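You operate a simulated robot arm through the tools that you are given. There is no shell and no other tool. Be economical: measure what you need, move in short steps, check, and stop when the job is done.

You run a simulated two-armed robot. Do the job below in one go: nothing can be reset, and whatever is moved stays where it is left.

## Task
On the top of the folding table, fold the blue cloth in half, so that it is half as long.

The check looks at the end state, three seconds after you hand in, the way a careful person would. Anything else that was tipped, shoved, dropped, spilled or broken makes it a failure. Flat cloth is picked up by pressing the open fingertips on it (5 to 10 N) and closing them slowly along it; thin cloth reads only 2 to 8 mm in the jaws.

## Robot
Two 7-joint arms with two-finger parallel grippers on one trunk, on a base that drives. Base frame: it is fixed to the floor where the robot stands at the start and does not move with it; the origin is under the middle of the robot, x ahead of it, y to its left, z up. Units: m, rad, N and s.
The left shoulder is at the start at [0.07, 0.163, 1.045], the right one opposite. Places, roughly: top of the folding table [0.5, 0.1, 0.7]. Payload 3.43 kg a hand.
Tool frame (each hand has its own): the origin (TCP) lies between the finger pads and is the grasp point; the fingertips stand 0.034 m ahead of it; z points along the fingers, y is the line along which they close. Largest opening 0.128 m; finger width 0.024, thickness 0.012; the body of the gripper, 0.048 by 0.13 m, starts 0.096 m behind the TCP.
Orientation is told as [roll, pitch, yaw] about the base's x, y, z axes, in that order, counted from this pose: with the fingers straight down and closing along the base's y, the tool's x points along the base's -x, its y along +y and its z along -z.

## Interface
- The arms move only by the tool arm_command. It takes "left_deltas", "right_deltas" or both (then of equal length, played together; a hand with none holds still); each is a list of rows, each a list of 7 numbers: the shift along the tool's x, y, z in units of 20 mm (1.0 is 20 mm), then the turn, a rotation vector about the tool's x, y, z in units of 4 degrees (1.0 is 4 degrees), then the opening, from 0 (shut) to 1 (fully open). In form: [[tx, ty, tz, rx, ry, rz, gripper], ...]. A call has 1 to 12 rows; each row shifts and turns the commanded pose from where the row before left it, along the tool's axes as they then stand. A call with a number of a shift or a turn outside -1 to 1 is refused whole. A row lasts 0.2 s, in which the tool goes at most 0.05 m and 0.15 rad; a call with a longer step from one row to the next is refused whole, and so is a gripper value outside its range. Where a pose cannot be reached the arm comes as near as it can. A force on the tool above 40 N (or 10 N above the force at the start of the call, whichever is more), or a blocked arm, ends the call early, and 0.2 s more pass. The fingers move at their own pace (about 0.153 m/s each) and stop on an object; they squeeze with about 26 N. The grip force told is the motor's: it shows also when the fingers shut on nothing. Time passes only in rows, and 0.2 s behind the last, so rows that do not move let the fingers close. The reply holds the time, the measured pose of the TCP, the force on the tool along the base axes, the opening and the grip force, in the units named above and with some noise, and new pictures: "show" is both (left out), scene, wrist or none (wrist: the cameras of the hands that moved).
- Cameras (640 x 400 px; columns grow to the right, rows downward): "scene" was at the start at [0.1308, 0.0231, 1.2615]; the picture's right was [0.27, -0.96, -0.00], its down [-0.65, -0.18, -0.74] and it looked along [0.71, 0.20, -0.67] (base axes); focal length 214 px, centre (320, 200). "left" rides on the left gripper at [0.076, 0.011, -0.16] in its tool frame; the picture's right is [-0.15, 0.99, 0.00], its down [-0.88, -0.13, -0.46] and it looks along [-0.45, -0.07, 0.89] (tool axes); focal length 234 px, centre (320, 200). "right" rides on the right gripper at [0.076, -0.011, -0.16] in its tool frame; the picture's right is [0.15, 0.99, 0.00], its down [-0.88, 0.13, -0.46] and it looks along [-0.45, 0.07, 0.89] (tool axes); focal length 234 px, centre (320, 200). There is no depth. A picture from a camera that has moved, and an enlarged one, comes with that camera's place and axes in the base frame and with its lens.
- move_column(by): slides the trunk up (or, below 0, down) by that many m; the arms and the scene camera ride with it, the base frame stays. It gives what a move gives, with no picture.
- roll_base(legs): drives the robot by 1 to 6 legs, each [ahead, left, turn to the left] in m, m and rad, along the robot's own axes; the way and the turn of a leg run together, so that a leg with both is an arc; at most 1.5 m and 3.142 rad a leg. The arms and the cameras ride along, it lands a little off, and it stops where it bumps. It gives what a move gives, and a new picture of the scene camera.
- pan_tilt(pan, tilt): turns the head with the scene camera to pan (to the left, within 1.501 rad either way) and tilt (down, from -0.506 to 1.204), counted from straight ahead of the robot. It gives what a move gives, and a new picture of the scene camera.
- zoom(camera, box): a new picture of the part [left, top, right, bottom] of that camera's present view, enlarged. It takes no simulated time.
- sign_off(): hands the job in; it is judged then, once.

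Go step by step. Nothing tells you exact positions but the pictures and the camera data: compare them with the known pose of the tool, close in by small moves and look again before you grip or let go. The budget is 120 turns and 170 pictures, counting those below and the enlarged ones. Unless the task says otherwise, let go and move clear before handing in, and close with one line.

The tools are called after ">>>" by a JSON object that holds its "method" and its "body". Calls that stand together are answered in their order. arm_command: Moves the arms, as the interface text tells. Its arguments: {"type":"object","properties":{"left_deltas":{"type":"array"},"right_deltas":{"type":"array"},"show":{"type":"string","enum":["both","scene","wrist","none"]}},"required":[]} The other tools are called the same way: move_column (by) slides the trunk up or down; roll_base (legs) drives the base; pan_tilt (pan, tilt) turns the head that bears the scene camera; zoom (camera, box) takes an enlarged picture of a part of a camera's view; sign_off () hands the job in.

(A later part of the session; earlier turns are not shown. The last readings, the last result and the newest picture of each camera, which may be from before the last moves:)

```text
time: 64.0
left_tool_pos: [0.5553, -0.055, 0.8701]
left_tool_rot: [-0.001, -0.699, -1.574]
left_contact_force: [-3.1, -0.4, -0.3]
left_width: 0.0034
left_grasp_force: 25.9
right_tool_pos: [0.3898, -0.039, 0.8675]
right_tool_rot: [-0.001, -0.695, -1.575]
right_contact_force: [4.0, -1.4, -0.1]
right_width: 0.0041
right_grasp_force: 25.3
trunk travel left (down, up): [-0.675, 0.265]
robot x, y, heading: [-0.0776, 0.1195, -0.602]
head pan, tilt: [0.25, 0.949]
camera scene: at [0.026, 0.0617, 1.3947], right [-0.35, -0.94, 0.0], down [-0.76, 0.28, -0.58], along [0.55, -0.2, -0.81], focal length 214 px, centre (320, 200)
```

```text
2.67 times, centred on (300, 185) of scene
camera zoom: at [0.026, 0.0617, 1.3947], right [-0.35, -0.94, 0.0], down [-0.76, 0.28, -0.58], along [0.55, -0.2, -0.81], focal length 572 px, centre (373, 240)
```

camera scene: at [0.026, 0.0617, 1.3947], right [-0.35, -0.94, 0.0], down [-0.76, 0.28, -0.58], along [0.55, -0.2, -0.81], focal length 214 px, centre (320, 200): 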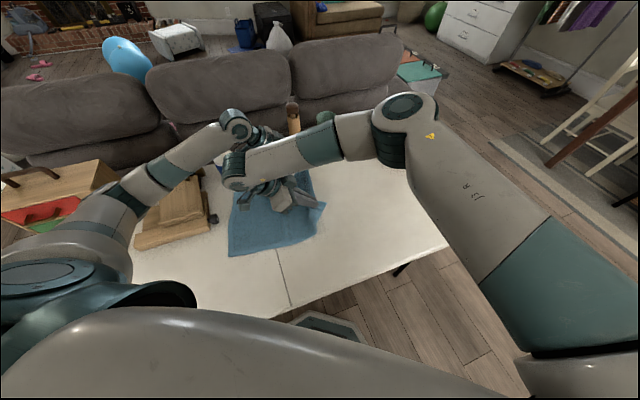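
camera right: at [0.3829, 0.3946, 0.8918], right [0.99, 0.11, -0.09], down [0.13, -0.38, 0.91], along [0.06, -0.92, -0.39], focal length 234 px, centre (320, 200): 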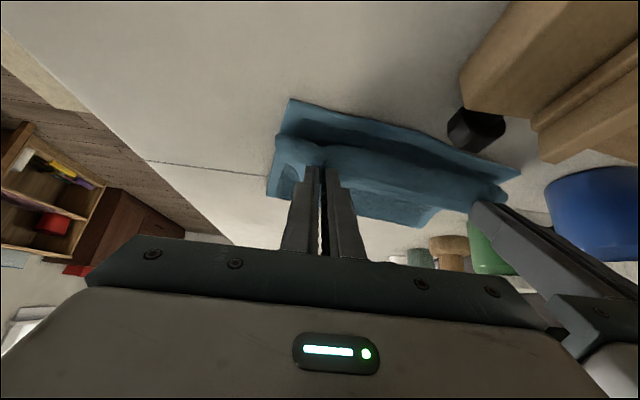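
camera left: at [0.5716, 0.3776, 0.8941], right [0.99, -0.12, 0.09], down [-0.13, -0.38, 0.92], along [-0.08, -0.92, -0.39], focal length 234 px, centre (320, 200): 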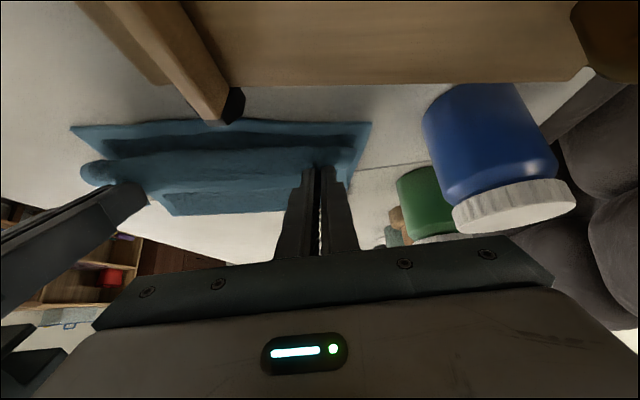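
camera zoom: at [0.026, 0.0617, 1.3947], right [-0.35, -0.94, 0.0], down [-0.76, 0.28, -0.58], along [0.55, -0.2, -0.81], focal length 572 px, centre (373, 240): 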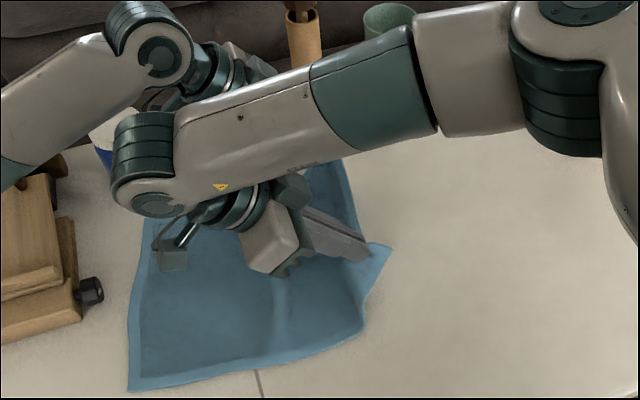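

The fold rolled back to y ≈ −0.04. I'll lower, tilt both hands more, and come forward low again, this time stopping earlier.

>>> {"method": "arm_command", "body": {"left_deltas": [[0.4, 0, 0.46, 0, 0, 0, 0], [0.4, 0, 0.46, 0, 0, 0, 0], [0.4, 0, 0.46, 0, 0, 0, 0], [0.4, 0, 0.46, 0, 0, 0, 0], [0, 0, 0, 0, -1, 0, 0], [0, 0, 0, 0, -1, 0, 0], [0, 0, 0, 0, -1, 0, 0], [0, 0, 0, 0, -1, 0, 0], [0, 0, 0, 0, -1, 0, 0], [0, 0, 0, 0, 0, 0, 0]], "right_deltas": [[0.4, 0, 0.46, 0, 0, 0, 0], [0.4, 0, 0.46, 0, 0, 0, 0], [0.4, 0, 0.46, 0, 0, 0, 0], [0.4, 0, 0.46, 0, 0, 0, 0], [0, 0, 0, 0, -1, 0, 0], [0, 0, 0, 0, -1, 0, 0], [0, 0, 0, 0, -1, 0, 0], [0, 0, 0, 0, -1, 0, 0], [0, 0, 0, 0, 0, 0, 0], [0, 0, 0, 0, 0, 0, 0]], "show": "none"}}

>>> {"method": "roll_base", "body": {"legs": [[-0.074, 0.107, 0]]}}

>>> {"method": "zoom", "body": {"camera": "scene", "box": [220, 110, 420, 260]}}

>>> {"method": "zoom", "body": {"camera": "left", "box": [0, 0, 640, 400]}}

```text
time: 66.2
left_tool_pos: [0.554, -0.0532, 0.8224]
left_tool_rot: [-0.006, -1.048, -1.572]
left_contact_force: [-29.9, -7.5, -1.5]
left_width: 0.0053
left_grasp_force: 25.7
right_tool_pos: [0.3748, -0.0959, 0.8165]
right_tool_rot: [0.007, -0.971, -1.578]
right_contact_force: [29.7, 7.3, 1.0]
right_width: 0.0048
right_grasp_force: 25.8
right hand out of reach, approached as far as the arm can: row 6, 7, 8
trunk travel left (down, up): [-0.675, 0.265]
robot x, y, heading: [-0.0844, 0.1101, -0.604]
head pan, tilt: [0.25, 0.949]
```

```text
time: 67.5
left_tool_pos: [0.5548, 0.0746, 0.8215]
left_tool_rot: [-0.003, -1.048, -1.577]
left_contact_force: [-27.9, -5.2, -1.8]
left_width: 0.0049
left_grasp_force: 26.1
right_tool_pos: [0.3752, 0.0325, 0.8166]
right_tool_rot: [0.006, -0.971, -1.578]
right_contact_force: [27.6, 6.6, 2.0]
right_width: 0.0047
right_grasp_force: 26.0
trunk travel left (down, up): [-0.675, 0.265]
robot x, y, heading: [-0.0806, 0.2457, -0.612]
head pan, tilt: [0.25, 0.949]
camera scene: at [0.0259, 0.1921, 1.3947], right [-0.35, -0.94, 0.0], down [-0.76, 0.29, -0.58], along [0.54, -0.2, -0.81], focal length 214 px, centre (320, 200)
```

scene: 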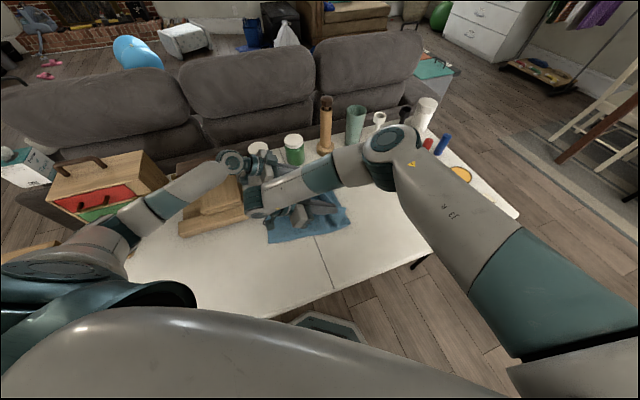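

```text
2.67 times, centred on (320, 185) of scene
camera zoom: at [0.0259, 0.1921, 1.3947], right [-0.35, -0.94, 0.0], down [-0.76, 0.29, -0.58], along [0.54, -0.2, -0.81], focal length 572 px, centre (320, 240)
```

zoom: 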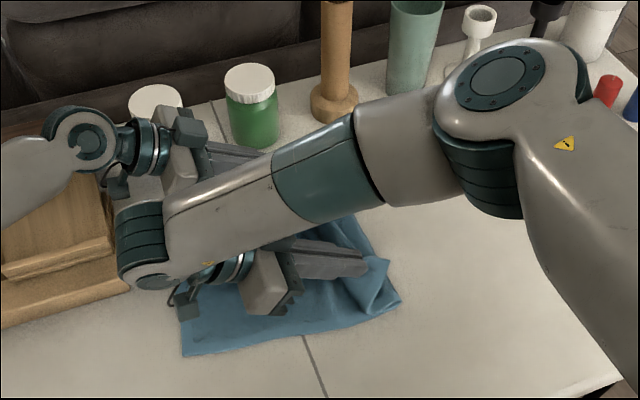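

```text
1.00 times, centred on (320, 200) of left
camera zoom: at [0.5679, 0.2515, 0.8362], right [0.99, -0.08, 0.13], down [-0.13, -0.04, 0.99], along [-0.07, -1.0, -0.05], focal length 234 px, centre (320, 200)
```

zoom: 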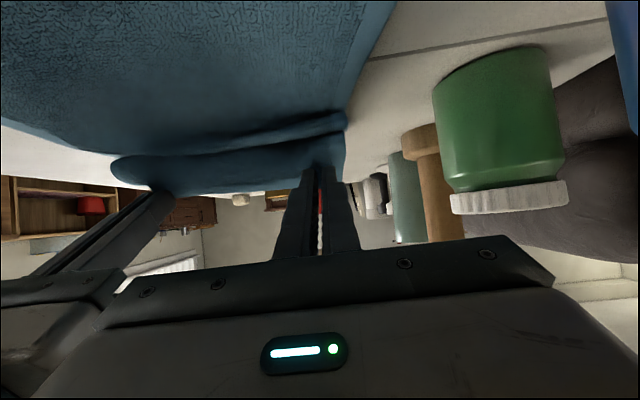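

The right hand is out of reach at that tilt and is stretching the cloth. I'll ease both tilts back to about 40° and offset the left hand to match the rotated edge, then go forward.

>>> {"method": "arm_command", "body": {"left_deltas": [[0, 0, 0, 0, 1, 0, 0], [0, 0, 0, 0, 1, 0, 0], [0, 0, 0, 0, 1, 0, 0], [0, 0, 0, 0, 1, 0, 0], [0, 0, 0, 0, 1, 0, 0], [-0.383, 0, 0.322, 0, 0, 0, 0], [-0.383, 0, 0.322, 0, 0, 0, 0], [-0.383, 0, 0.322, 0, 0, 0, 0], [0, 0, 0, 0, 0, 0, 0]], "right_deltas": [[0, 0, 0, 0, 1, 0, 0], [0, 0, 0, 0, 1, 0, 0], [0, 0, 0, 0, 1, 0, 0], [0, 0, 0, 0, 1, 0, 0], [0, 0, 0, 0, 0, 0, 0], [0, 0, 0, 0, 0, 0, 0], [0, 0, 0, 0, 0, 0, 0], [0, 0, 0, 0, 0, 0, 0], [0, 0, 0, 0, 0, 0, 0]], "show": "none"}}

```text
time: 69.5
left_tool_pos: [0.5536, 0.0451, 0.8212]
left_tool_rot: [0.0, -0.698, -1.576]
left_contact_force: [-17.5, -0.3, -0.8]
left_width: 0.0035
left_grasp_force: 25.9
right_tool_pos: [0.3753, 0.0339, 0.817]
right_tool_rot: [0.004, -0.693, -1.575]
right_contact_force: [16.4, 0.4, 0.8]
right_width: 0.0042
right_grasp_force: 26.1
trunk travel left (down, up): [-0.675, 0.265]
robot x, y, heading: [-0.0851, 0.2423, -0.609]
head pan, tilt: [0.25, 0.949]
```

>>> {"method": "arm_command", "body": {"right_deltas": [[0.383, 0.25, -0.322, 0, 0, 0, 0], [0.383, 0.25, -0.322, 0, 0, 0, 0], [0.383, 0.25, -0.322, 0, 0, 0, 0], [0, 0, 0, 0, 0, 0, 0]], "show": "none"}}

>>> {"method": "roll_base", "body": {"legs": [[-0.06, 0.086, 0]]}}

>>> {"method": "zoom", "body": {"camera": "scene", "box": [220, 110, 420, 260]}}

>>> {"method": "zoom", "body": {"camera": "left", "box": [0, 0, 640, 400]}}

>>> {"method": "zoom", "body": {"camera": "right", "box": [0, 0, 640, 400]}}

```text
time: 70.5
left_tool_pos: [0.5555, 0.0451, 0.8229]
left_tool_rot: [-0.001, -0.698, -1.578]
left_contact_force: [-2.0, 0.2, 0.3]
left_width: 0.003
left_grasp_force: 26.1
right_tool_pos: [0.3897, 0.0632, 0.8161]
right_tool_rot: [0.0, -0.693, -1.573]
right_contact_force: [2.2, -0.7, 0.2]
right_width: 0.0037
right_grasp_force: 26.1
trunk travel left (down, up): [-0.675, 0.265]
robot x, y, heading: [-0.0814, 0.2441, -0.606]
head pan, tilt: [0.25, 0.949]
```

```text
time: 71.6
left_tool_pos: [0.5549, 0.1493, 0.8223]
left_tool_rot: [-0.002, -0.701, -1.579]
left_contact_force: [-0.6, 0.3, -0.2]
left_width: 0.0028
left_grasp_force: 25.6
right_tool_pos: [0.3907, 0.1663, 0.8168]
right_tool_rot: [0.004, -0.694, -1.578]
right_contact_force: [1.5, 0.8, -0.1]
right_width: 0.0039
right_grasp_force: 26.0
trunk travel left (down, up): [-0.675, 0.265]
robot x, y, heading: [-0.0846, 0.3514, -0.611]
head pan, tilt: [0.25, 0.949]
camera scene: at [0.0263, 0.2964, 1.3947], right [-0.35, -0.94, 0.0], down [-0.76, 0.29, -0.58], along [0.54, -0.21, -0.81], focal length 214 px, centre (320, 200)
```

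scene: 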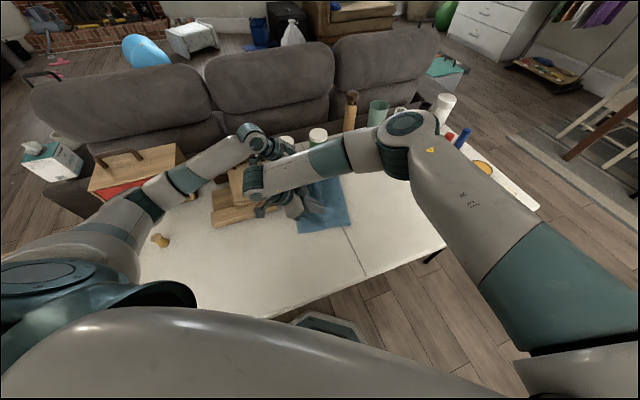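

```text
2.67 times, centred on (320, 185) of scene
camera zoom: at [0.0263, 0.2964, 1.3947], right [-0.35, -0.94, 0.0], down [-0.76, 0.29, -0.58], along [0.54, -0.21, -0.81], focal length 572 px, centre (320, 240)
```

zoom: 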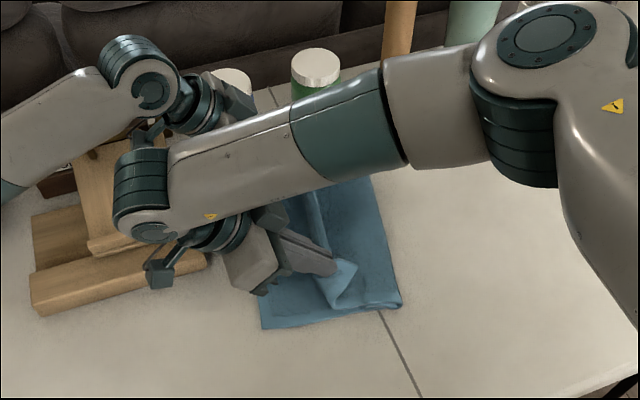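

```text
1.00 times, centred on (320, 200) of left
camera zoom: at [0.568, 0.3105, 0.8957], right [0.99, -0.12, 0.09], down [-0.13, -0.38, 0.92], along [-0.08, -0.92, -0.39], focal length 234 px, centre (320, 200)
```

zoom: 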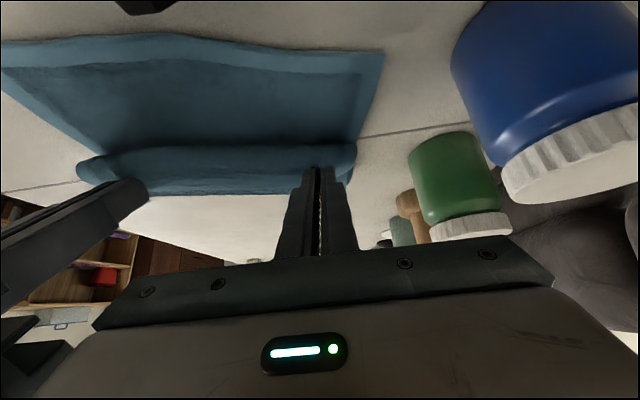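

```text
1.00 times, centred on (320, 200) of right
camera zoom: at [0.3798, 0.3275, 0.8908], right [0.99, 0.11, -0.09], down [0.13, -0.39, 0.91], along [0.06, -0.92, -0.4], focal length 234 px, centre (320, 200)
```

zoom: 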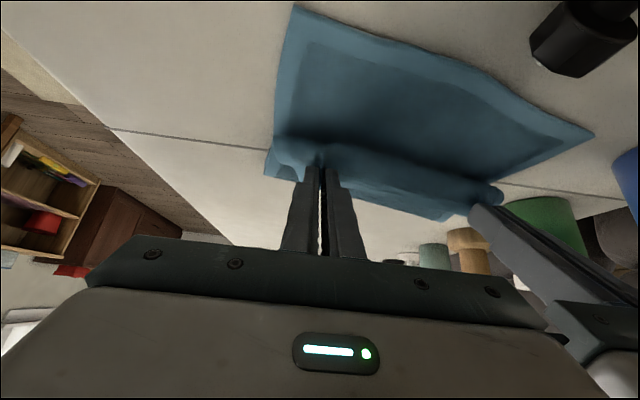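

The fold still sits too far over, because this grasp makes the cloth leave the jaws toward +y. I'll lay the cloth flat again, pull it straight, and regrip with the fingers closing along y so it hangs straight down from the tips.

>>> {"method": "arm_command", "body": {"left_deltas": [[-0.32, 0, -0.383, 0, 0.9, 0, 0], [-0.3, 0, -0.4, 0, 1, 0, 0], [-0.25, 0, -0.45, 0, 1, 0, 0], [-0.2, 0, -0.45, 0, 1, 0, 0], [-0.2, 0, -0.45, 0, 1, 0, 0], [0, 0, 0, 0, 1, 0, 0], [0, 0, 0, 0, 1, 0, 0], [0, 0, 0, 0, 1, 0, 0], [0, 0, 0, 0, 1, 0, 0], [0, 0, 0, 0, 1, 0, 0], [0, 0, 0, 0, 0, 0, 0]], "right_deltas": [[-0.32, 0, -0.383, 0, 0.9, 0, 0], [-0.3, 0, -0.4, 0, 1, 0, 0], [-0.25, 0, -0.45, 0, 1, 0, 0], [-0.2, 0, -0.45, 0, 1, 0, 0], [-0.2, 0, -0.45, 0, 1, 0, 0], [0, 0, 0, 0, 1, 0, 0], [0, 0, 0, 0, 1, 0, 0], [0, 0, 0, 0, 1, 0, 0], [0, 0, 0, 0, 1, 0, 0], [0, 0, 0, 0, 1, 0, 0], [0, 0, 0, 0, 0, 0, 0]], "show": "none"}}

>>> {"method": "roll_base", "body": {"legs": [[0.127, -0.181, 0]]}}

```text
time: 74.0
left_tool_pos: [0.5555, 0.1519, 0.8715]
left_tool_rot: [-0.001, -0.008, -1.58]
left_contact_force: [-2.2, 0.5, -0.3]
left_width: 0.0032
left_grasp_force: 25.8
right_tool_pos: [0.3899, 0.1682, 0.8669]
right_tool_rot: [0.005, -0.002, -1.575]
right_contact_force: [1.7, -0.3, 0.3]
right_width: 0.0035
right_grasp_force: 26.0
trunk travel left (down, up): [-0.675, 0.265]
robot x, y, heading: [-0.0825, 0.3499, -0.613]
head pan, tilt: [0.25, 0.949]
```

```text
time: 75.7
left_tool_pos: [0.5547, -0.0704, 0.8718]
left_tool_rot: [-0.004, -0.007, -1.583]
left_contact_force: [-1.2, -0.3, -0.8]
left_width: 0.0029
left_grasp_force: 25.8
right_tool_pos: [0.3904, -0.0523, 0.8665]
right_tool_rot: [0.004, -0.002, -1.577]
right_contact_force: [1.6, -0.1, 0.5]
right_width: 0.0038
right_grasp_force: 26.0
trunk travel left (down, up): [-0.675, 0.265]
robot x, y, heading: [-0.0869, 0.1305, -0.61]
head pan, tilt: [0.25, 0.949]
camera scene: at [0.0272, 0.0758, 1.3947], right [-0.35, -0.94, 0.0], down [-0.76, 0.29, -0.58], along [0.54, -0.21, -0.81], focal length 214 px, centre (320, 200)
```

scene: 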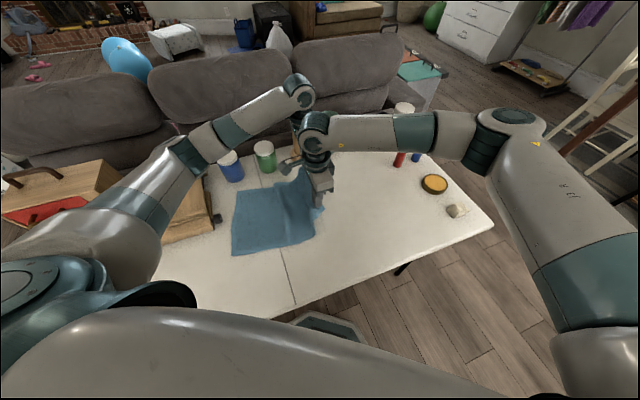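

>>> {"method": "arm_command", "body": {"left_deltas": [[-0.8, 0, 0.3, 0, 0, 0, 0], [-0.8, 0, 0.3, 0, 0, 0, 0], [-0.8, 0, 0.4, 0, 0, 0, 0], [-0.8, 0, 0.4, 0, 0, 0, 0], [-0.8, 0, 0.5, 0, 0, 0, 0], [-0.8, 0, 0.5, 0, 0, 0, 0], [-0.8, 0, 0.5, 0, 0, 0, 0], [-0.8, 0, 0.5, 0, 0, 0, 0], [-0.7, 0, 0.5, 0, 0, 0, 0], [-0.65, 0, 0.5, 0, 0, 0, 0], [0, 0, 0, 0, 0, 0, 0]], "right_deltas": [[-0.85, 0, 0.3, 0, 0, 0, 0], [-0.85, 0, 0.3, 0, 0, 0, 0], [-0.85, 0, 0.4, 0, 0, 0, 0], [-0.85, 0, 0.4, 0, 0, 0, 0], [-0.85, 0, 0.5, 0, 0, 0, 0], [-0.85, 0, 0.45, 0, 0, 0, 0], [-0.85, 0, 0.45, 0, 0, 0, 0], [-0.85, 0, 0.45, 0, 0, 0, 0], [-0.85, 0, 0.45, 0, 0, 0, 0], [-0.85, 0, 0.45, 0, 0, 0, 0], [0, 0, 0, 0, 0, 0, 0]], "show": "both"}}

```text
time: 78.1
left_tool_pos: [0.5531, -0.2234, 0.7871]
left_tool_rot: [-0.002, -0.008, -1.582]
left_contact_force: [0.8, 0.2, 0.2]
left_width: 0.0027
left_grasp_force: 26.0
right_tool_pos: [0.3914, -0.2242, 0.7861]
right_tool_rot: [0.003, -0.003, -1.578]
right_contact_force: [-0.1, -0.6, -0.8]
right_width: 0.0039
right_grasp_force: 25.9
trunk travel left (down, up): [-0.675, 0.265]
robot x, y, heading: [-0.0829, 0.1284, -0.612]
head pan, tilt: [0.25, 0.949]
camera scene: at [0.0273, 0.0769, 1.3947], right [-0.35, -0.94, 0.0], down [-0.76, 0.29, -0.58], along [0.54, -0.21, -0.81], focal length 214 px, centre (320, 200)
camera right: at [0.3796, -0.1472, 0.9438], right [0.99, 0.14, 0.0], down [0.12, -0.88, 0.46], along [0.07, -0.45, -0.89], focal length 234 px, centre (320, 200)
camera left: at [0.5675, -0.1471, 0.9456], right [0.99, -0.16, 0.0], down [-0.14, -0.88, 0.46], along [-0.07, -0.46, -0.89], focal length 234 px, centre (320, 200)
```

scene: 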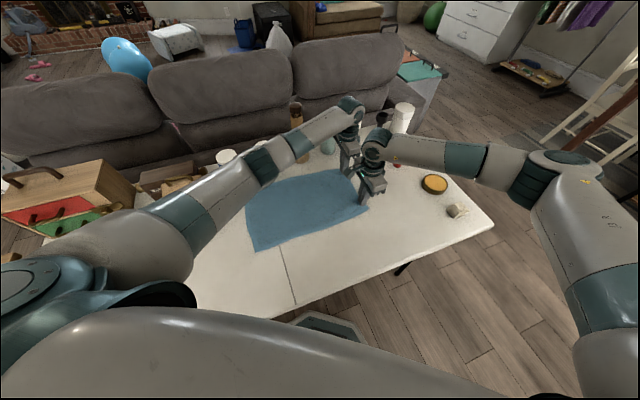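
right: 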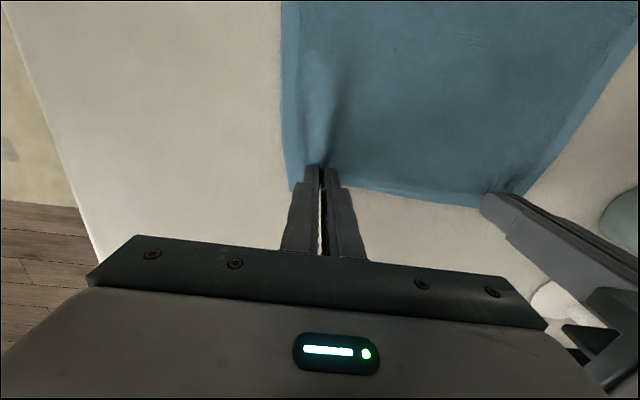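
left: 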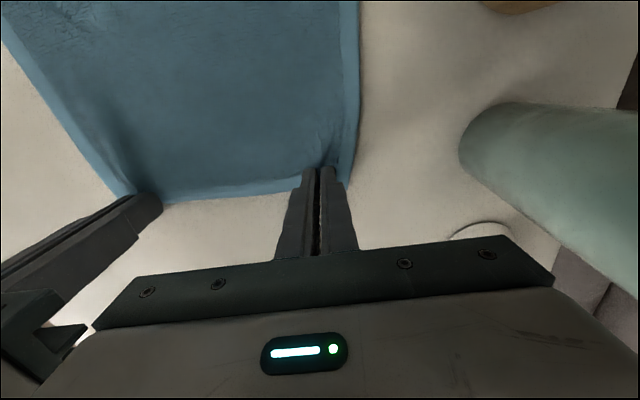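

Flat and straight again, with the left edge now at y ≈ 0.17. I'll let go and lift clear.

>>> {"method": "arm_command", "body": {"left_deltas": [[0, 0, 0.15, 0, 0, 0, 0], [0, 0, 0, 0, 0, 0, 0.1], [0, 0, 0, 0, 0, 0, 0.2], [0, 0, 0, 0, 0, 0, 0.25], [0, 0, -0.5, 0, 0, 0, 0.25], [0, 0, -1, 0, 0, 0, 0.25], [0, 0, -1, 0, 0, 0, 0.25], [0, 0, -1, 0, 0, 0, 0.25], [0, 0, -1, 0, 0, 0, 0.25], [0, 0, 0, 0, 0, 0, 0.25]], "right_deltas": [[0, 0, 0.15, 0, 0, 0, 0], [0, 0, 0, 0, 0, 0, 0.1], [0, 0, 0, 0, 0, 0, 0.2], [0, 0, 0, 0, 0, 0, 0.25], [0, 0, -0.5, 0, 0, 0, 0.25], [0, 0, -1, 0, 0, 0, 0.25], [0, 0, -1, 0, 0, 0, 0.25], [0, 0, -1, 0, 0, 0, 0.25], [0, 0, -1, 0, 0, 0, 0.25], [0, 0, 0, 0, 0, 0, 0.25]], "show": "wrist"}}

```text
time: 80.3
left_tool_pos: [0.5532, -0.2254, 0.8702]
left_tool_rot: [-0.002, -0.008, -1.583]
left_contact_force: [-0.1, -0.6, -0.1]
left_width: 0.0322
left_grasp_force: 0.0
right_tool_pos: [0.3916, -0.2218, 0.8728]
right_tool_rot: [0.003, -0.001, -1.579]
right_contact_force: [-0.1, 0.4, 0.7]
right_width: 0.032
right_grasp_force: 0.0
trunk travel left (down, up): [-0.675, 0.265]
robot x, y, heading: [-0.0826, 0.1308, -0.616]
head pan, tilt: [0.25, 0.949]
camera right: at [0.3796, -0.1462, 1.031], right [0.99, 0.14, 0.0], down [0.12, -0.88, 0.46], along [0.07, -0.45, -0.89], focal length 234 px, centre (320, 200)
camera left: at [0.5664, -0.149, 1.0307], right [0.99, -0.16, 0.0], down [-0.14, -0.88, 0.46], along [-0.07, -0.46, -0.89], focal length 234 px, centre (320, 200)
```

right: 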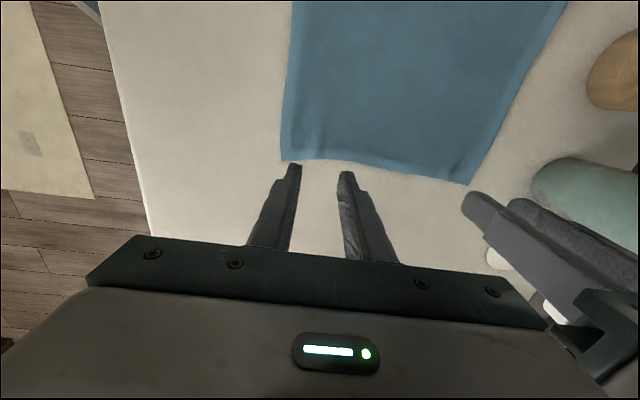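
left: 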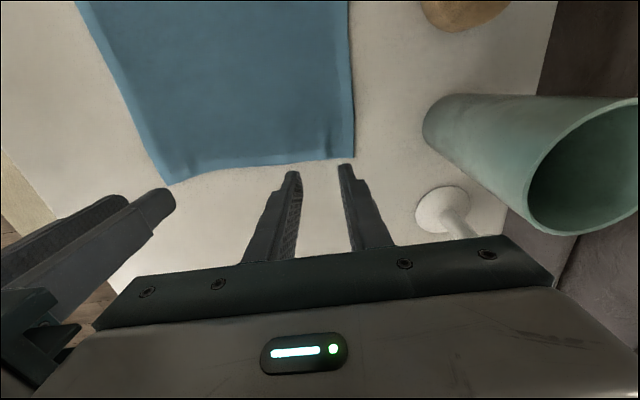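

The cloth lies flat: right edge at y ≈ −0.241, x 0.345–0.594. I'll turn both grippers to yaw 0 so they close along y.

>>> {"method": "arm_command", "body": {"left_deltas": [[0, 0, 0, 0, 0, -1, 0.25], [0, 0, 0, 0, 0, -1, 0.25], [0, 0, 0, 0, 0, -1, 0.25], [0, 0, 0, 0, 0, -1, 0.25], [0, 0, 0, 0, 0, -1, 0.25], [0, 0, 0, 0, 0, -1, 0.25], [0, 0, 0, 0, 0, -1, 0.25], [0, 0, 0, 0, 0, -1, 0.25], [0, 0, 0, 0, 0, -1, 0.25], [0, 0, 0, 0, 0, -1, 0.25], [0, 0, 0, 0, 0, -1, 0.25], [0, 0, 0, 0, 0, -1, 0.25]], "right_deltas": [[0, 0, 0, 0, 0, -1, 0.25], [0, 0, 0, 0, 0, -1, 0.25], [0, 0, 0, 0, 0, -1, 0.25], [0, 0, 0, 0, 0, -1, 0.25], [0, 0, 0, 0, 0, -1, 0.25], [0, 0, 0, 0, 0, -1, 0.25], [0, 0, 0, 0, 0, -1, 0.25], [0, 0, 0, 0, 0, -1, 0.25], [0, 0, 0, 0, 0, -1, 0.25], [0, 0, 0, 0, 0, -1, 0.25], [0, 0, 0, 0, 0, -1, 0.25], [0, 0, 0, 0, 0, -1, 0.25]], "show": "none"}}

>>> {"method": "arm_command", "body": {"left_deltas": [[0, 0, 0, 0, 0, -1, 0.25], [0, 0, 0, 0, 0, -1, 0.25], [0, 0, 0, 0, 0, -1, 0.25], [0, 0, 0, 0, 0, -1, 0.25], [0, 0, 0, 0, 0, -1, 0.25], [0, 0, 0, 0, 0, -1, 0.25], [0, 0, 0, 0, 0, -1, 0.25], [0, 0, 0, 0, 0, -1, 0.25], [0, 0, 0, 0, 0, -1, 0.25], [0, 0, 0, 0, 0, -1, 0.25], [0, 0, 0, 0, 0, -0.68, 0.25], [0, 0, 0, 0, 0, 0, 0.25]], "right_deltas": [[0, 0, 0, 0, 0, -1, 0.25], [0, 0, 0, 0, 0, -1, 0.25], [0, 0, 0, 0, 0, -1, 0.25], [0, 0, 0, 0, 0, -1, 0.25], [0, 0, 0, 0, 0, -1, 0.25], [0, 0, 0, 0, 0, -1, 0.25], [0, 0, 0, 0, 0, -1, 0.25], [0, 0, 0, 0, 0, -1, 0.25], [0, 0, 0, 0, 0, -1, 0.25], [0, 0, 0, 0, 0, -1, 0.25], [0, 0, 0, 0, 0, -0.62, 0.25], [0, 0, 0, 0, 0, 0, 0.25]], "show": "both"}}

```text
time: 82.9
left_tool_pos: [0.5526, -0.226, 0.871]
left_tool_rot: [-0.005, -0.002, -0.745]
left_contact_force: [0.4, 1.4, -0.1]
left_width: 0.032
left_grasp_force: 0.0
right_tool_pos: [0.3891, -0.2235, 0.8711]
right_tool_rot: [0.001, -0.003, -0.739]
right_contact_force: [-0.5, -0.4, 0.2]
right_width: 0.0319
right_grasp_force: 0.2
trunk travel left (down, up): [-0.675, 0.265]
robot x, y, heading: [-0.0802, 0.1301, -0.61]
head pan, tilt: [0.25, 0.949]
```

```text
time: 85.5
left_tool_pos: [0.5525, -0.2257, 0.8714]
left_tool_rot: [-0.007, 0.003, 0.001]
left_contact_force: [0.3, -0.6, -0.4]
left_width: 0.0319
left_grasp_force: 0.0
right_tool_pos: [0.3915, -0.2234, 0.8713]
right_tool_rot: [-0.001, -0.004, 0.002]
right_contact_force: [-0.3, -0.1, 0.7]
right_width: 0.0319
right_grasp_force: 0.1
trunk travel left (down, up): [-0.675, 0.265]
robot x, y, heading: [-0.0824, 0.1303, -0.608]
head pan, tilt: [0.25, 0.949]
camera scene: at [0.0272, 0.076, 1.3947], right [-0.35, -0.94, 0.0], down [-0.76, 0.29, -0.58], along [0.54, -0.21, -0.81], focal length 214 px, centre (320, 200)
camera right: at [0.314, -0.2339, 1.0303], right [-0.15, 0.99, 0.0], down [0.88, 0.13, 0.46], along [0.45, 0.07, -0.89], focal length 234 px, centre (320, 200)
camera left: at [0.478, -0.213, 1.0312], right [0.14, 0.99, -0.01], down [0.88, -0.13, 0.46], along [0.45, -0.07, -0.89], focal length 234 px, centre (320, 200)
```

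scene: 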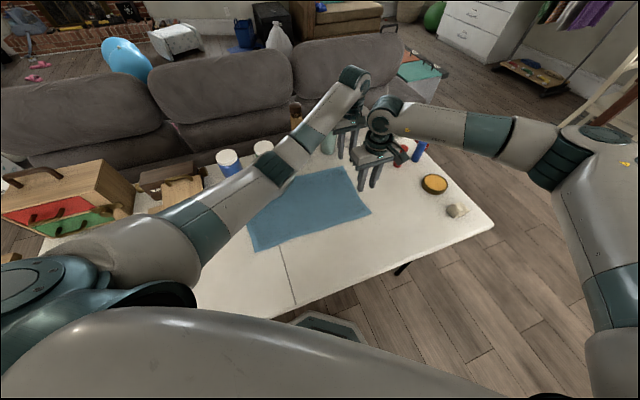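
right: 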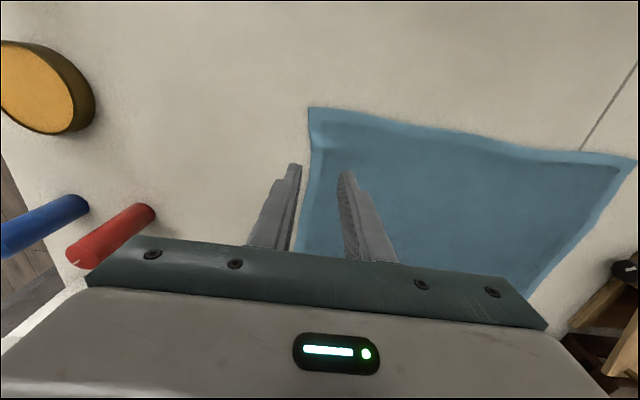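
left: 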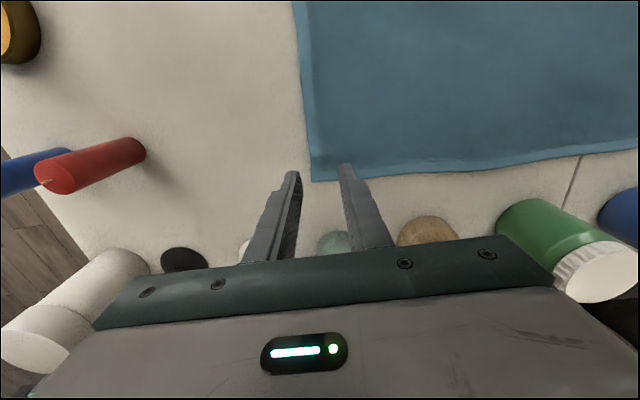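

Corners confirmed: the cloth spans y −0.241 to 0.172, so its middle is y ≈ −0.034. I'll descend with the outer finger right at the edge.

>>> {"method": "arm_command", "body": {"left_deltas": [[-0.62, 0.4, 0.5, 0, 0, 0, 0.25], [0, 0, 1, 0, 0, 0, 0.25], [0, 0, 1, 0, 0, 0, 0.25], [0, 0, 1, 0, 0, 0, 0.25], [0, 0, 0.7, 0, 0, 0, 0.25], [0, 0, 0.2, 0, 0, 0, 0.25], [0, 0, 0, 0, 0, 0, 0.25]], "right_deltas": [[0.82, 0.27, 0.5, 0, 0, 0, 0.25], [0, 0, 1, 0, 0, 0, 0.25], [0, 0, 1, 0, 0, 0, 0.25], [0, 0, 1, 0, 0, 0, 0.25], [0, 0, 0.7, 0, 0, 0, 0.25], [0, 0, 0.2, 0, 0, 0, 0.25], [0, 0, 0, 0, 0, 0, 0.25]], "show": "wrist"}}

```text
time: 87.1
left_tool_pos: [0.5652, -0.2182, 0.7823]
left_tool_rot: [-0.008, 0.002, 0.001]
left_contact_force: [0.4, -0.4, 0.6]
left_width: 0.0319
left_grasp_force: 0.2
right_tool_pos: [0.3737, -0.2179, 0.782]
right_tool_rot: [-0.002, -0.004, 0.0]
right_contact_force: [-0.1, 0.3, 0.1]
right_width: 0.0318
right_grasp_force: 0.1
trunk travel left (down, up): [-0.675, 0.265]
robot x, y, heading: [-0.0806, 0.1291, -0.614]
head pan, tilt: [0.25, 0.949]
camera right: at [0.2978, -0.2291, 0.9415], right [-0.15, 0.99, 0.0], down [0.88, 0.13, 0.46], along [0.45, 0.07, -0.89], focal length 234 px, centre (320, 200)
camera left: at [0.491, -0.2057, 0.9427], right [0.15, 0.99, -0.01], down [0.88, -0.13, 0.46], along [0.45, -0.07, -0.89], focal length 234 px, centre (320, 200)
```

right: 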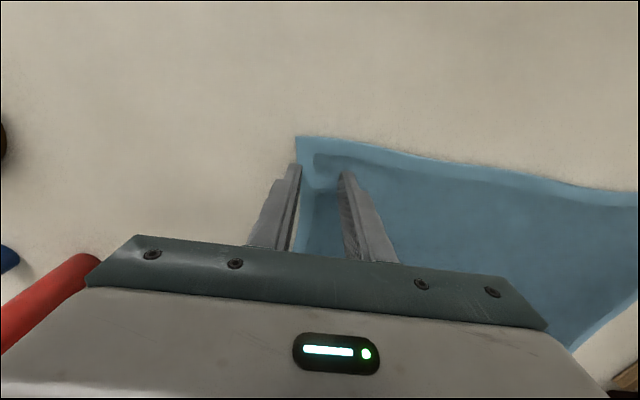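
left: 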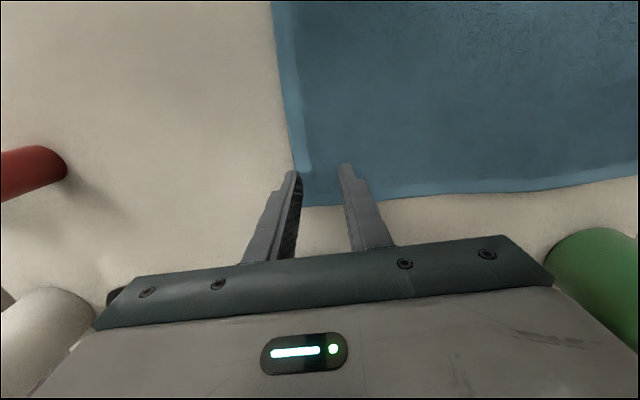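

>>> {"method": "arm_command", "body": {"left_deltas": [[0, 0.2, 0, 0, 0, 0, 0.25], [0, 0, 0.15, 0, 0, 0, 0.25], [0, 0, 0, 0, 0, 0, 0.25]], "right_deltas": [[0, 0.2, 0, 0, 0, 0, 0.25], [0, 0, 0.15, 0, 0, 0, 0.25], [0, 0, 0, 0, 0, 0, 0.25]], "show": "none"}}

>>> {"method": "arm_command", "body": {"left_deltas": [[0, 0, 0.1, 0, 0, 0, 0.25], [0, 0, 0, 0, 0, 0, 0.25]], "right_deltas": [[0, 0, 0.1, 0, 0, 0, 0.25], [0, 0, 0, 0, 0, 0, 0.25]], "show": "none"}}

```text
time: 87.9
left_tool_pos: [0.5648, -0.2142, 0.7792]
left_tool_rot: [-0.007, 0.0, 0.001]
left_contact_force: [0.1, 1.4, 0.9]
left_width: 0.032
left_grasp_force: 0.0
right_tool_pos: [0.3733, -0.2139, 0.7798]
right_tool_rot: [-0.001, -0.004, 0.001]
right_contact_force: [-1.1, -0.2, 0.3]
right_width: 0.0319
right_grasp_force: 0.1
trunk travel left (down, up): [-0.675, 0.265]
robot x, y, heading: [-0.0811, 0.1304, -0.616]
head pan, tilt: [0.25, 0.949]
```

```text
time: 88.5
left_tool_pos: [0.5648, -0.2144, 0.7787]
left_tool_rot: [-0.007, 0.002, 0.002]
left_contact_force: [1.0, -0.3, 3.3]
left_width: 0.0321
left_grasp_force: 0.1
right_tool_pos: [0.3738, -0.2135, 0.778]
right_tool_rot: [-0.002, -0.002, 0.001]
right_contact_force: [0.5, 0.4, 1.8]
right_width: 0.0317
right_grasp_force: 0.0
trunk travel left (down, up): [-0.675, 0.265]
robot x, y, heading: [-0.0844, 0.129, -0.615]
head pan, tilt: [0.25, 0.949]
```

Contact on both hands. I'll press about 2 mm more and close slowly.

>>> {"method": "arm_command", "body": {"left_deltas": [[0, 0, 0.08, 0, 0, 0, 0.25], [0, 0, 0, 0, 0, 0, 0.22], [0, 0, 0, 0, 0, 0, 0.19], [0, 0, 0, 0, 0, 0, 0.16], [0, 0, 0, 0, 0, 0, 0.13], [0, 0, 0, 0, 0, 0, 0.1], [0, 0, 0, 0, 0, 0, 0.07], [0, 0, 0, 0, 0, 0, 0.04], [0, 0, 0, 0, 0, 0, 0.02], [0, 0, 0, 0, 0, 0, 0], [0, 0, 0, 0, 0, 0, 0], [0, 0, 0, 0, 0, 0, 0]], "right_deltas": [[0, 0, 0.12, 0, 0, 0, 0.25], [0, 0, 0, 0, 0, 0, 0.22], [0, 0, 0, 0, 0, 0, 0.19], [0, 0, 0, 0, 0, 0, 0.16], [0, 0, 0, 0, 0, 0, 0.13], [0, 0, 0, 0, 0, 0, 0.1], [0, 0, 0, 0, 0, 0, 0.07], [0, 0, 0, 0, 0, 0, 0.04], [0, 0, 0, 0, 0, 0, 0.02], [0, 0, 0, 0, 0, 0, 0], [0, 0, 0, 0, 0, 0, 0], [0, 0, 0, 0, 0, 0, 0]], "show": "none"}}

>>> {"method": "arm_command", "body": {"left_deltas": [[0, 0, -0.4, 0, 0, 0, 0], [0, 0.1, -0.6, 0, 0, 0, 0], [0, 0.2, -0.6, 0, 0, 0, 0], [0, 0.3, -0.6, 0, 0, 0, 0], [0, 0, 0, 0, 0, 0, 0]], "right_deltas": [[0, 0, -0.4, 0, 0, 0, 0], [0, 0.1, -0.6, 0, 0, 0, 0], [0, 0.2, -0.6, 0, 0, 0, 0], [0, 0.3, -0.6, 0, 0, 0, 0], [0, 0, 0, 0, 0, 0, 0]], "show": "wrist"}}

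```text
time: 91.1
left_tool_pos: [0.5641, -0.2137, 0.7781]
left_tool_rot: [-0.009, 0.001, 0.002]
left_contact_force: [-0.7, 0.8, 5.5]
left_width: 0.004
left_grasp_force: 25.6
right_tool_pos: [0.3729, -0.214, 0.7771]
right_tool_rot: [-0.004, -0.006, 0.0]
right_contact_force: [1.0, 0.3, 15.0]
right_width: 0.0056
right_grasp_force: 26.2
trunk travel left (down, up): [-0.675, 0.265]
robot x, y, heading: [-0.0824, 0.1291, -0.613]
head pan, tilt: [0.25, 0.949]
```

```text
time: 92.3
left_tool_pos: [0.565, -0.202, 0.8206]
left_tool_rot: [-0.007, 0.0, 0.001]
left_contact_force: [0.5, -1.1, -0.3]
left_width: 0.0041
left_grasp_force: 26.0
right_tool_pos: [0.3733, -0.2026, 0.8181]
right_tool_rot: [-0.001, -0.004, 0.001]
right_contact_force: [0.2, -0.9, -0.6]
right_width: 0.0049
right_grasp_force: 26.0
trunk travel left (down, up): [-0.675, 0.265]
robot x, y, heading: [-0.0848, 0.1319, -0.615]
head pan, tilt: [0.25, 0.949]
camera right: at [0.2975, -0.2131, 0.9785], right [-0.15, 0.99, 0.0], down [0.88, 0.13, 0.46], along [0.45, 0.07, -0.89], focal length 234 px, centre (320, 200)
camera left: at [0.4905, -0.1896, 0.9807], right [0.15, 0.99, -0.01], down [0.88, -0.13, 0.46], along [0.45, -0.07, -0.89], focal length 234 px, centre (320, 200)
```

right: 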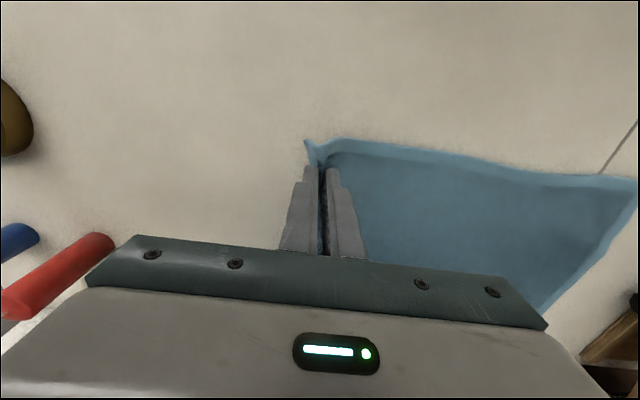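
left: 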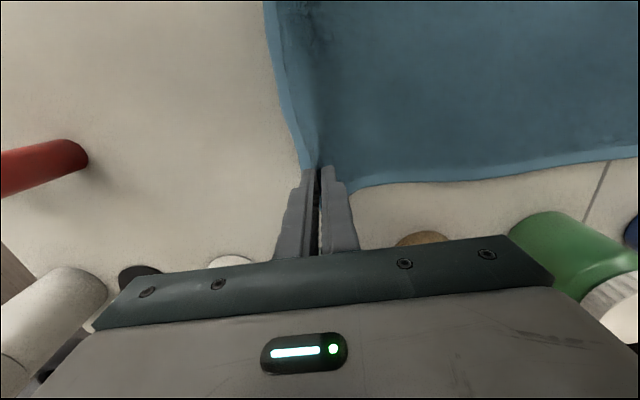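

Good grip: small lip, and the sheet hangs from the tips. Now I tilt the hands (tips toward −y) while advancing a little.

>>> {"method": "arm_command", "body": {"left_deltas": [[0, 0.35, -0.1, 1, 0, 0, 0], [0, 0.35, -0.1, 1, 0, 0, 0], [0, 0.35, -0.15, 1, 0, 0, 0], [0, 0.35, -0.15, 1, 0, 0, 0], [0, 0.35, -0.15, 1, 0, 0, 0], [0, 0.3, -0.2, 1, 0, 0, 0], [0, 0.3, -0.2, 1, 0, 0, 0], [0, 0.3, -0.2, 1, 0, 0, 0], [0, 0.3, -0.2, 1, 0, 0, 0], [0, 0, 0, 0, 0, 0, 0]], "right_deltas": [[0, 0.35, -0.1, 1, 0, 0, 0], [0, 0.35, -0.1, 1, 0, 0, 0], [0, 0.35, -0.15, 1, 0, 0, 0], [0, 0.35, -0.15, 1, 0, 0, 0], [0, 0.35, -0.15, 1, 0, 0, 0], [0, 0.3, -0.2, 1, 0, 0, 0], [0, 0.3, -0.2, 1, 0, 0, 0], [0, 0.3, -0.2, 1, 0, 0, 0], [0, 0.3, -0.2, 1, 0, 0, 0], [0, 0, 0, 0, 0, 0, 0]], "show": "wrist"}}

```text
time: 94.5
left_tool_pos: [0.5653, -0.137, 0.8314]
left_tool_rot: [-0.635, 0.001, 0.0]
left_contact_force: [0.0, 0.4, -0.2]
left_width: 0.0036
left_grasp_force: 26.1
right_tool_pos: [0.3728, -0.1364, 0.8308]
right_tool_rot: [-0.63, -0.005, 0.002]
right_contact_force: [-0.1, 0.2, -0.4]
right_width: 0.0048
right_grasp_force: 25.8
trunk travel left (down, up): [-0.675, 0.265]
robot x, y, heading: [-0.0829, 0.133, -0.612]
head pan, tilt: [0.25, 0.949]
camera right: at [0.2971, -0.0511, 0.9665], right [-0.15, 0.8, -0.58], down [0.88, 0.37, 0.29], along [0.45, -0.47, -0.76], focal length 234 px, centre (320, 200)
camera left: at [0.4899, -0.0329, 0.9539], right [0.15, 0.8, -0.59], down [0.88, 0.17, 0.44], along [0.45, -0.58, -0.68], focal length 234 px, centre (320, 200)
```

right: 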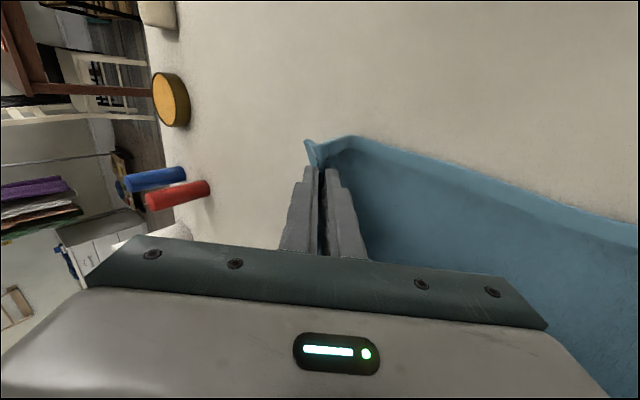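
left: 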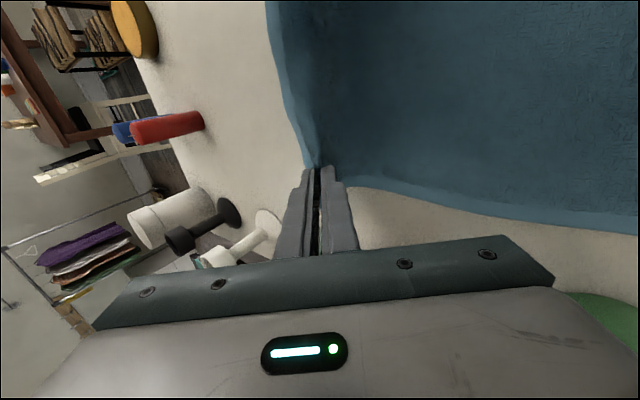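

>>> {"method": "arm_command", "body": {"left_deltas": [[0, 0.27, 0.4, 0, 0, 0, 0], [0, 0.27, 0.4, 0, 0, 0, 0], [0, 0, 0, 0, 0, 0, 0]], "right_deltas": [[0, 0.27, 0.4, 0, 0, 0, 0], [0, 0.27, 0.4, 0, 0, 0, 0], [0, 0, 0, 0, 0, 0, 0]], "show": "none"}}

>>> {"method": "roll_base", "body": {"legs": [[-0.115, 0.164, 0]]}}

>>> {"method": "zoom", "body": {"camera": "scene", "box": [220, 110, 420, 260]}}

>>> {"method": "zoom", "body": {"camera": "right", "box": [0, 0, 640, 400]}}

```text
time: 95.3
left_tool_pos: [0.5656, -0.1369, 0.813]
left_tool_rot: [-0.636, 0.001, 0.002]
left_contact_force: [-0.2, -0.1, 0.4]
left_width: 0.0037
left_grasp_force: 25.7
right_tool_pos: [0.3738, -0.1374, 0.8121]
right_tool_rot: [-0.629, -0.004, 0.002]
right_contact_force: [0.0, 0.0, 0.4]
right_width: 0.0046
right_grasp_force: 25.5
trunk travel left (down, up): [-0.675, 0.265]
robot x, y, heading: [-0.0826, 0.128, -0.61]
head pan, tilt: [0.25, 0.949]
```

```text
time: 96.9
left_tool_pos: [0.5669, 0.0625, 0.8136]
left_tool_rot: [-0.634, 0.003, 0.0]
left_contact_force: [-0.5, 0.1, -0.3]
left_width: 0.0038
left_grasp_force: 25.8
right_tool_pos: [0.3752, 0.062, 0.8127]
right_tool_rot: [-0.632, -0.004, 0.002]
right_contact_force: [0.9, 0.5, -0.7]
right_width: 0.0045
right_grasp_force: 26.1
trunk travel left (down, up): [-0.675, 0.265]
robot x, y, heading: [-0.0787, 0.3294, -0.612]
head pan, tilt: [0.25, 0.949]
camera scene: at [0.0293, 0.2761, 1.3947], right [-0.36, -0.93, 0.0], down [-0.76, 0.29, -0.58], along [0.54, -0.21, -0.81], focal length 214 px, centre (320, 200)
```

scene: 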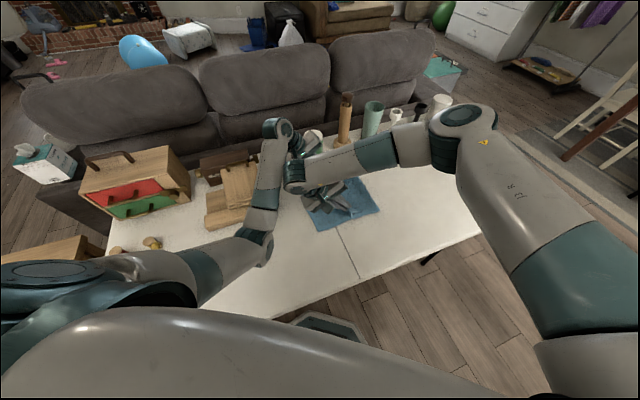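

```text
2.67 times, centred on (320, 185) of scene
camera zoom: at [0.0293, 0.2761, 1.3947], right [-0.36, -0.93, 0.0], down [-0.76, 0.29, -0.58], along [0.54, -0.21, -0.81], focal length 572 px, centre (320, 240)
```

zoom: 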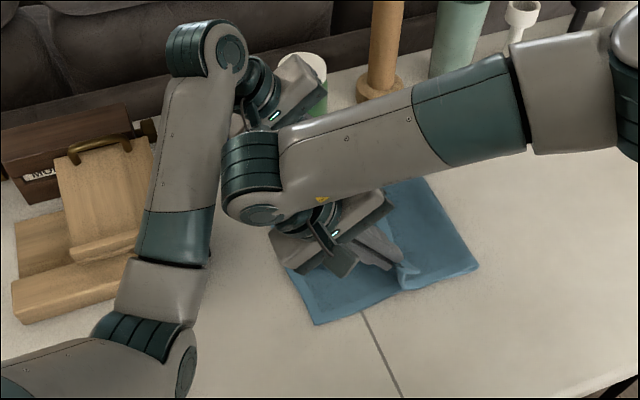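

```text
1.00 times, centred on (320, 200) of right
camera zoom: at [0.2994, 0.1481, 0.9474], right [-0.15, 0.8, -0.58], down [0.88, 0.37, 0.29], along [0.45, -0.47, -0.76], focal length 234 px, centre (320, 200)
```

zoom: 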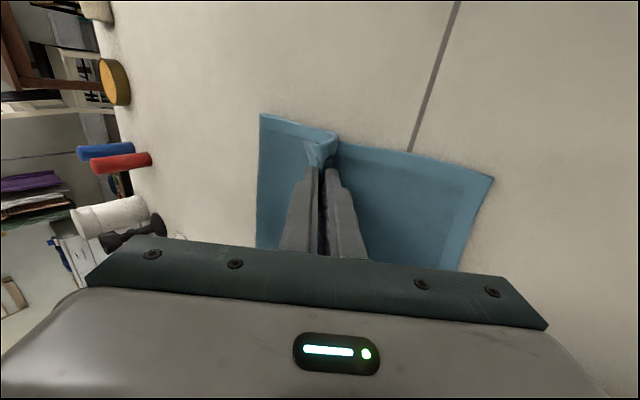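

This works much better: the fold is at y ≈ −0.077 and trailing, with no belly. Strafing +y another 0.085 should put the fold at about −0.04, the middle.

>>> {"method": "roll_base", "body": {"legs": [[-0.049, 0.07, 0]]}}

>>> {"method": "zoom", "body": {"camera": "scene", "box": [220, 110, 420, 260]}}

>>> {"method": "zoom", "body": {"camera": "right", "box": [0, 0, 640, 400]}}

>>> {"method": "zoom", "body": {"camera": "left", "box": [0, 0, 640, 400]}}

```text
time: 98.0
left_tool_pos: [0.5668, 0.1465, 0.8137]
left_tool_rot: [-0.636, 0.001, 0.0]
left_contact_force: [-0.2, 0.2, -0.9]
left_width: 0.0038
left_grasp_force: 26.2
right_tool_pos: [0.375, 0.148, 0.8128]
right_tool_rot: [-0.633, -0.003, 0.002]
right_contact_force: [0.2, 0.7, 0.3]
right_width: 0.0047
right_grasp_force: 25.8
trunk travel left (down, up): [-0.675, 0.265]
robot x, y, heading: [-0.0797, 0.4162, -0.613]
head pan, tilt: [0.25, 0.949]
camera scene: at [0.0293, 0.3613, 1.3947], right [-0.36, -0.93, 0.0], down [-0.76, 0.29, -0.58], along [0.54, -0.21, -0.81], focal length 214 px, centre (320, 200)
```

scene: 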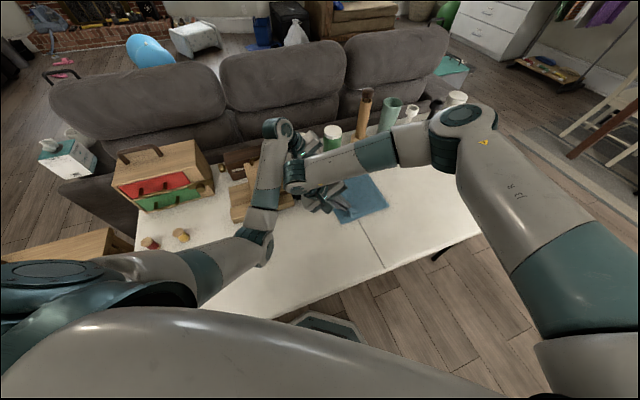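

```text
2.67 times, centred on (320, 185) of scene
camera zoom: at [0.0293, 0.3613, 1.3947], right [-0.36, -0.93, 0.0], down [-0.76, 0.29, -0.58], along [0.54, -0.21, -0.81], focal length 572 px, centre (320, 240)
```

zoom: 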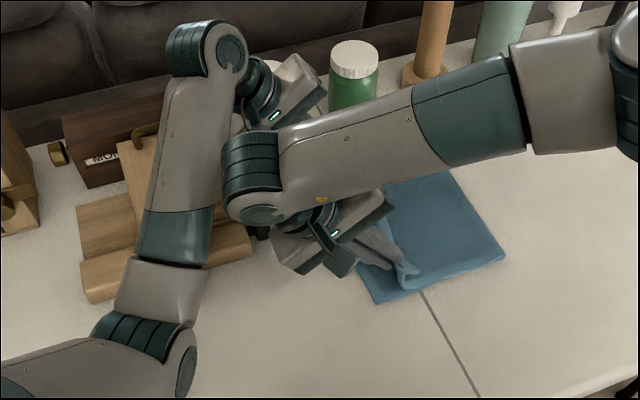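

```text
1.00 times, centred on (320, 200) of right
camera zoom: at [0.2995, 0.2331, 0.9475], right [-0.15, 0.8, -0.58], down [0.88, 0.38, 0.29], along [0.45, -0.47, -0.76], focal length 234 px, centre (320, 200)
```

zoom: 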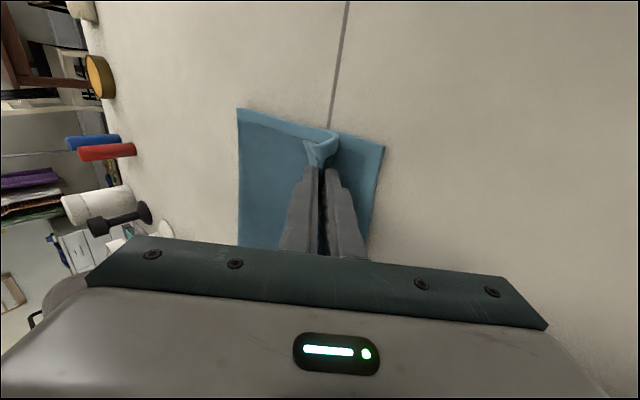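

```text
1.00 times, centred on (320, 200) of left
camera zoom: at [0.4924, 0.2513, 0.9356], right [0.15, 0.8, -0.59], down [0.88, 0.17, 0.44], along [0.45, -0.58, -0.68], focal length 234 px, centre (320, 200)
```

zoom: 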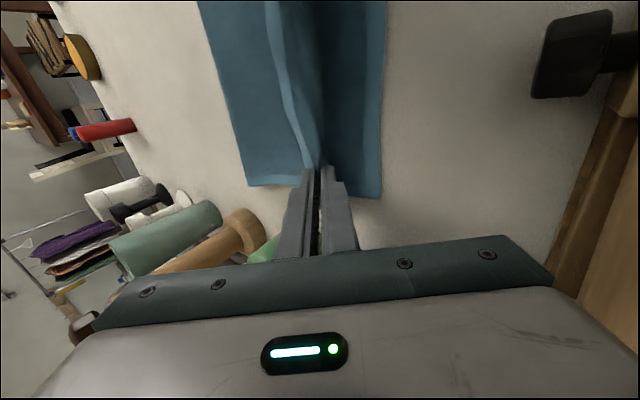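

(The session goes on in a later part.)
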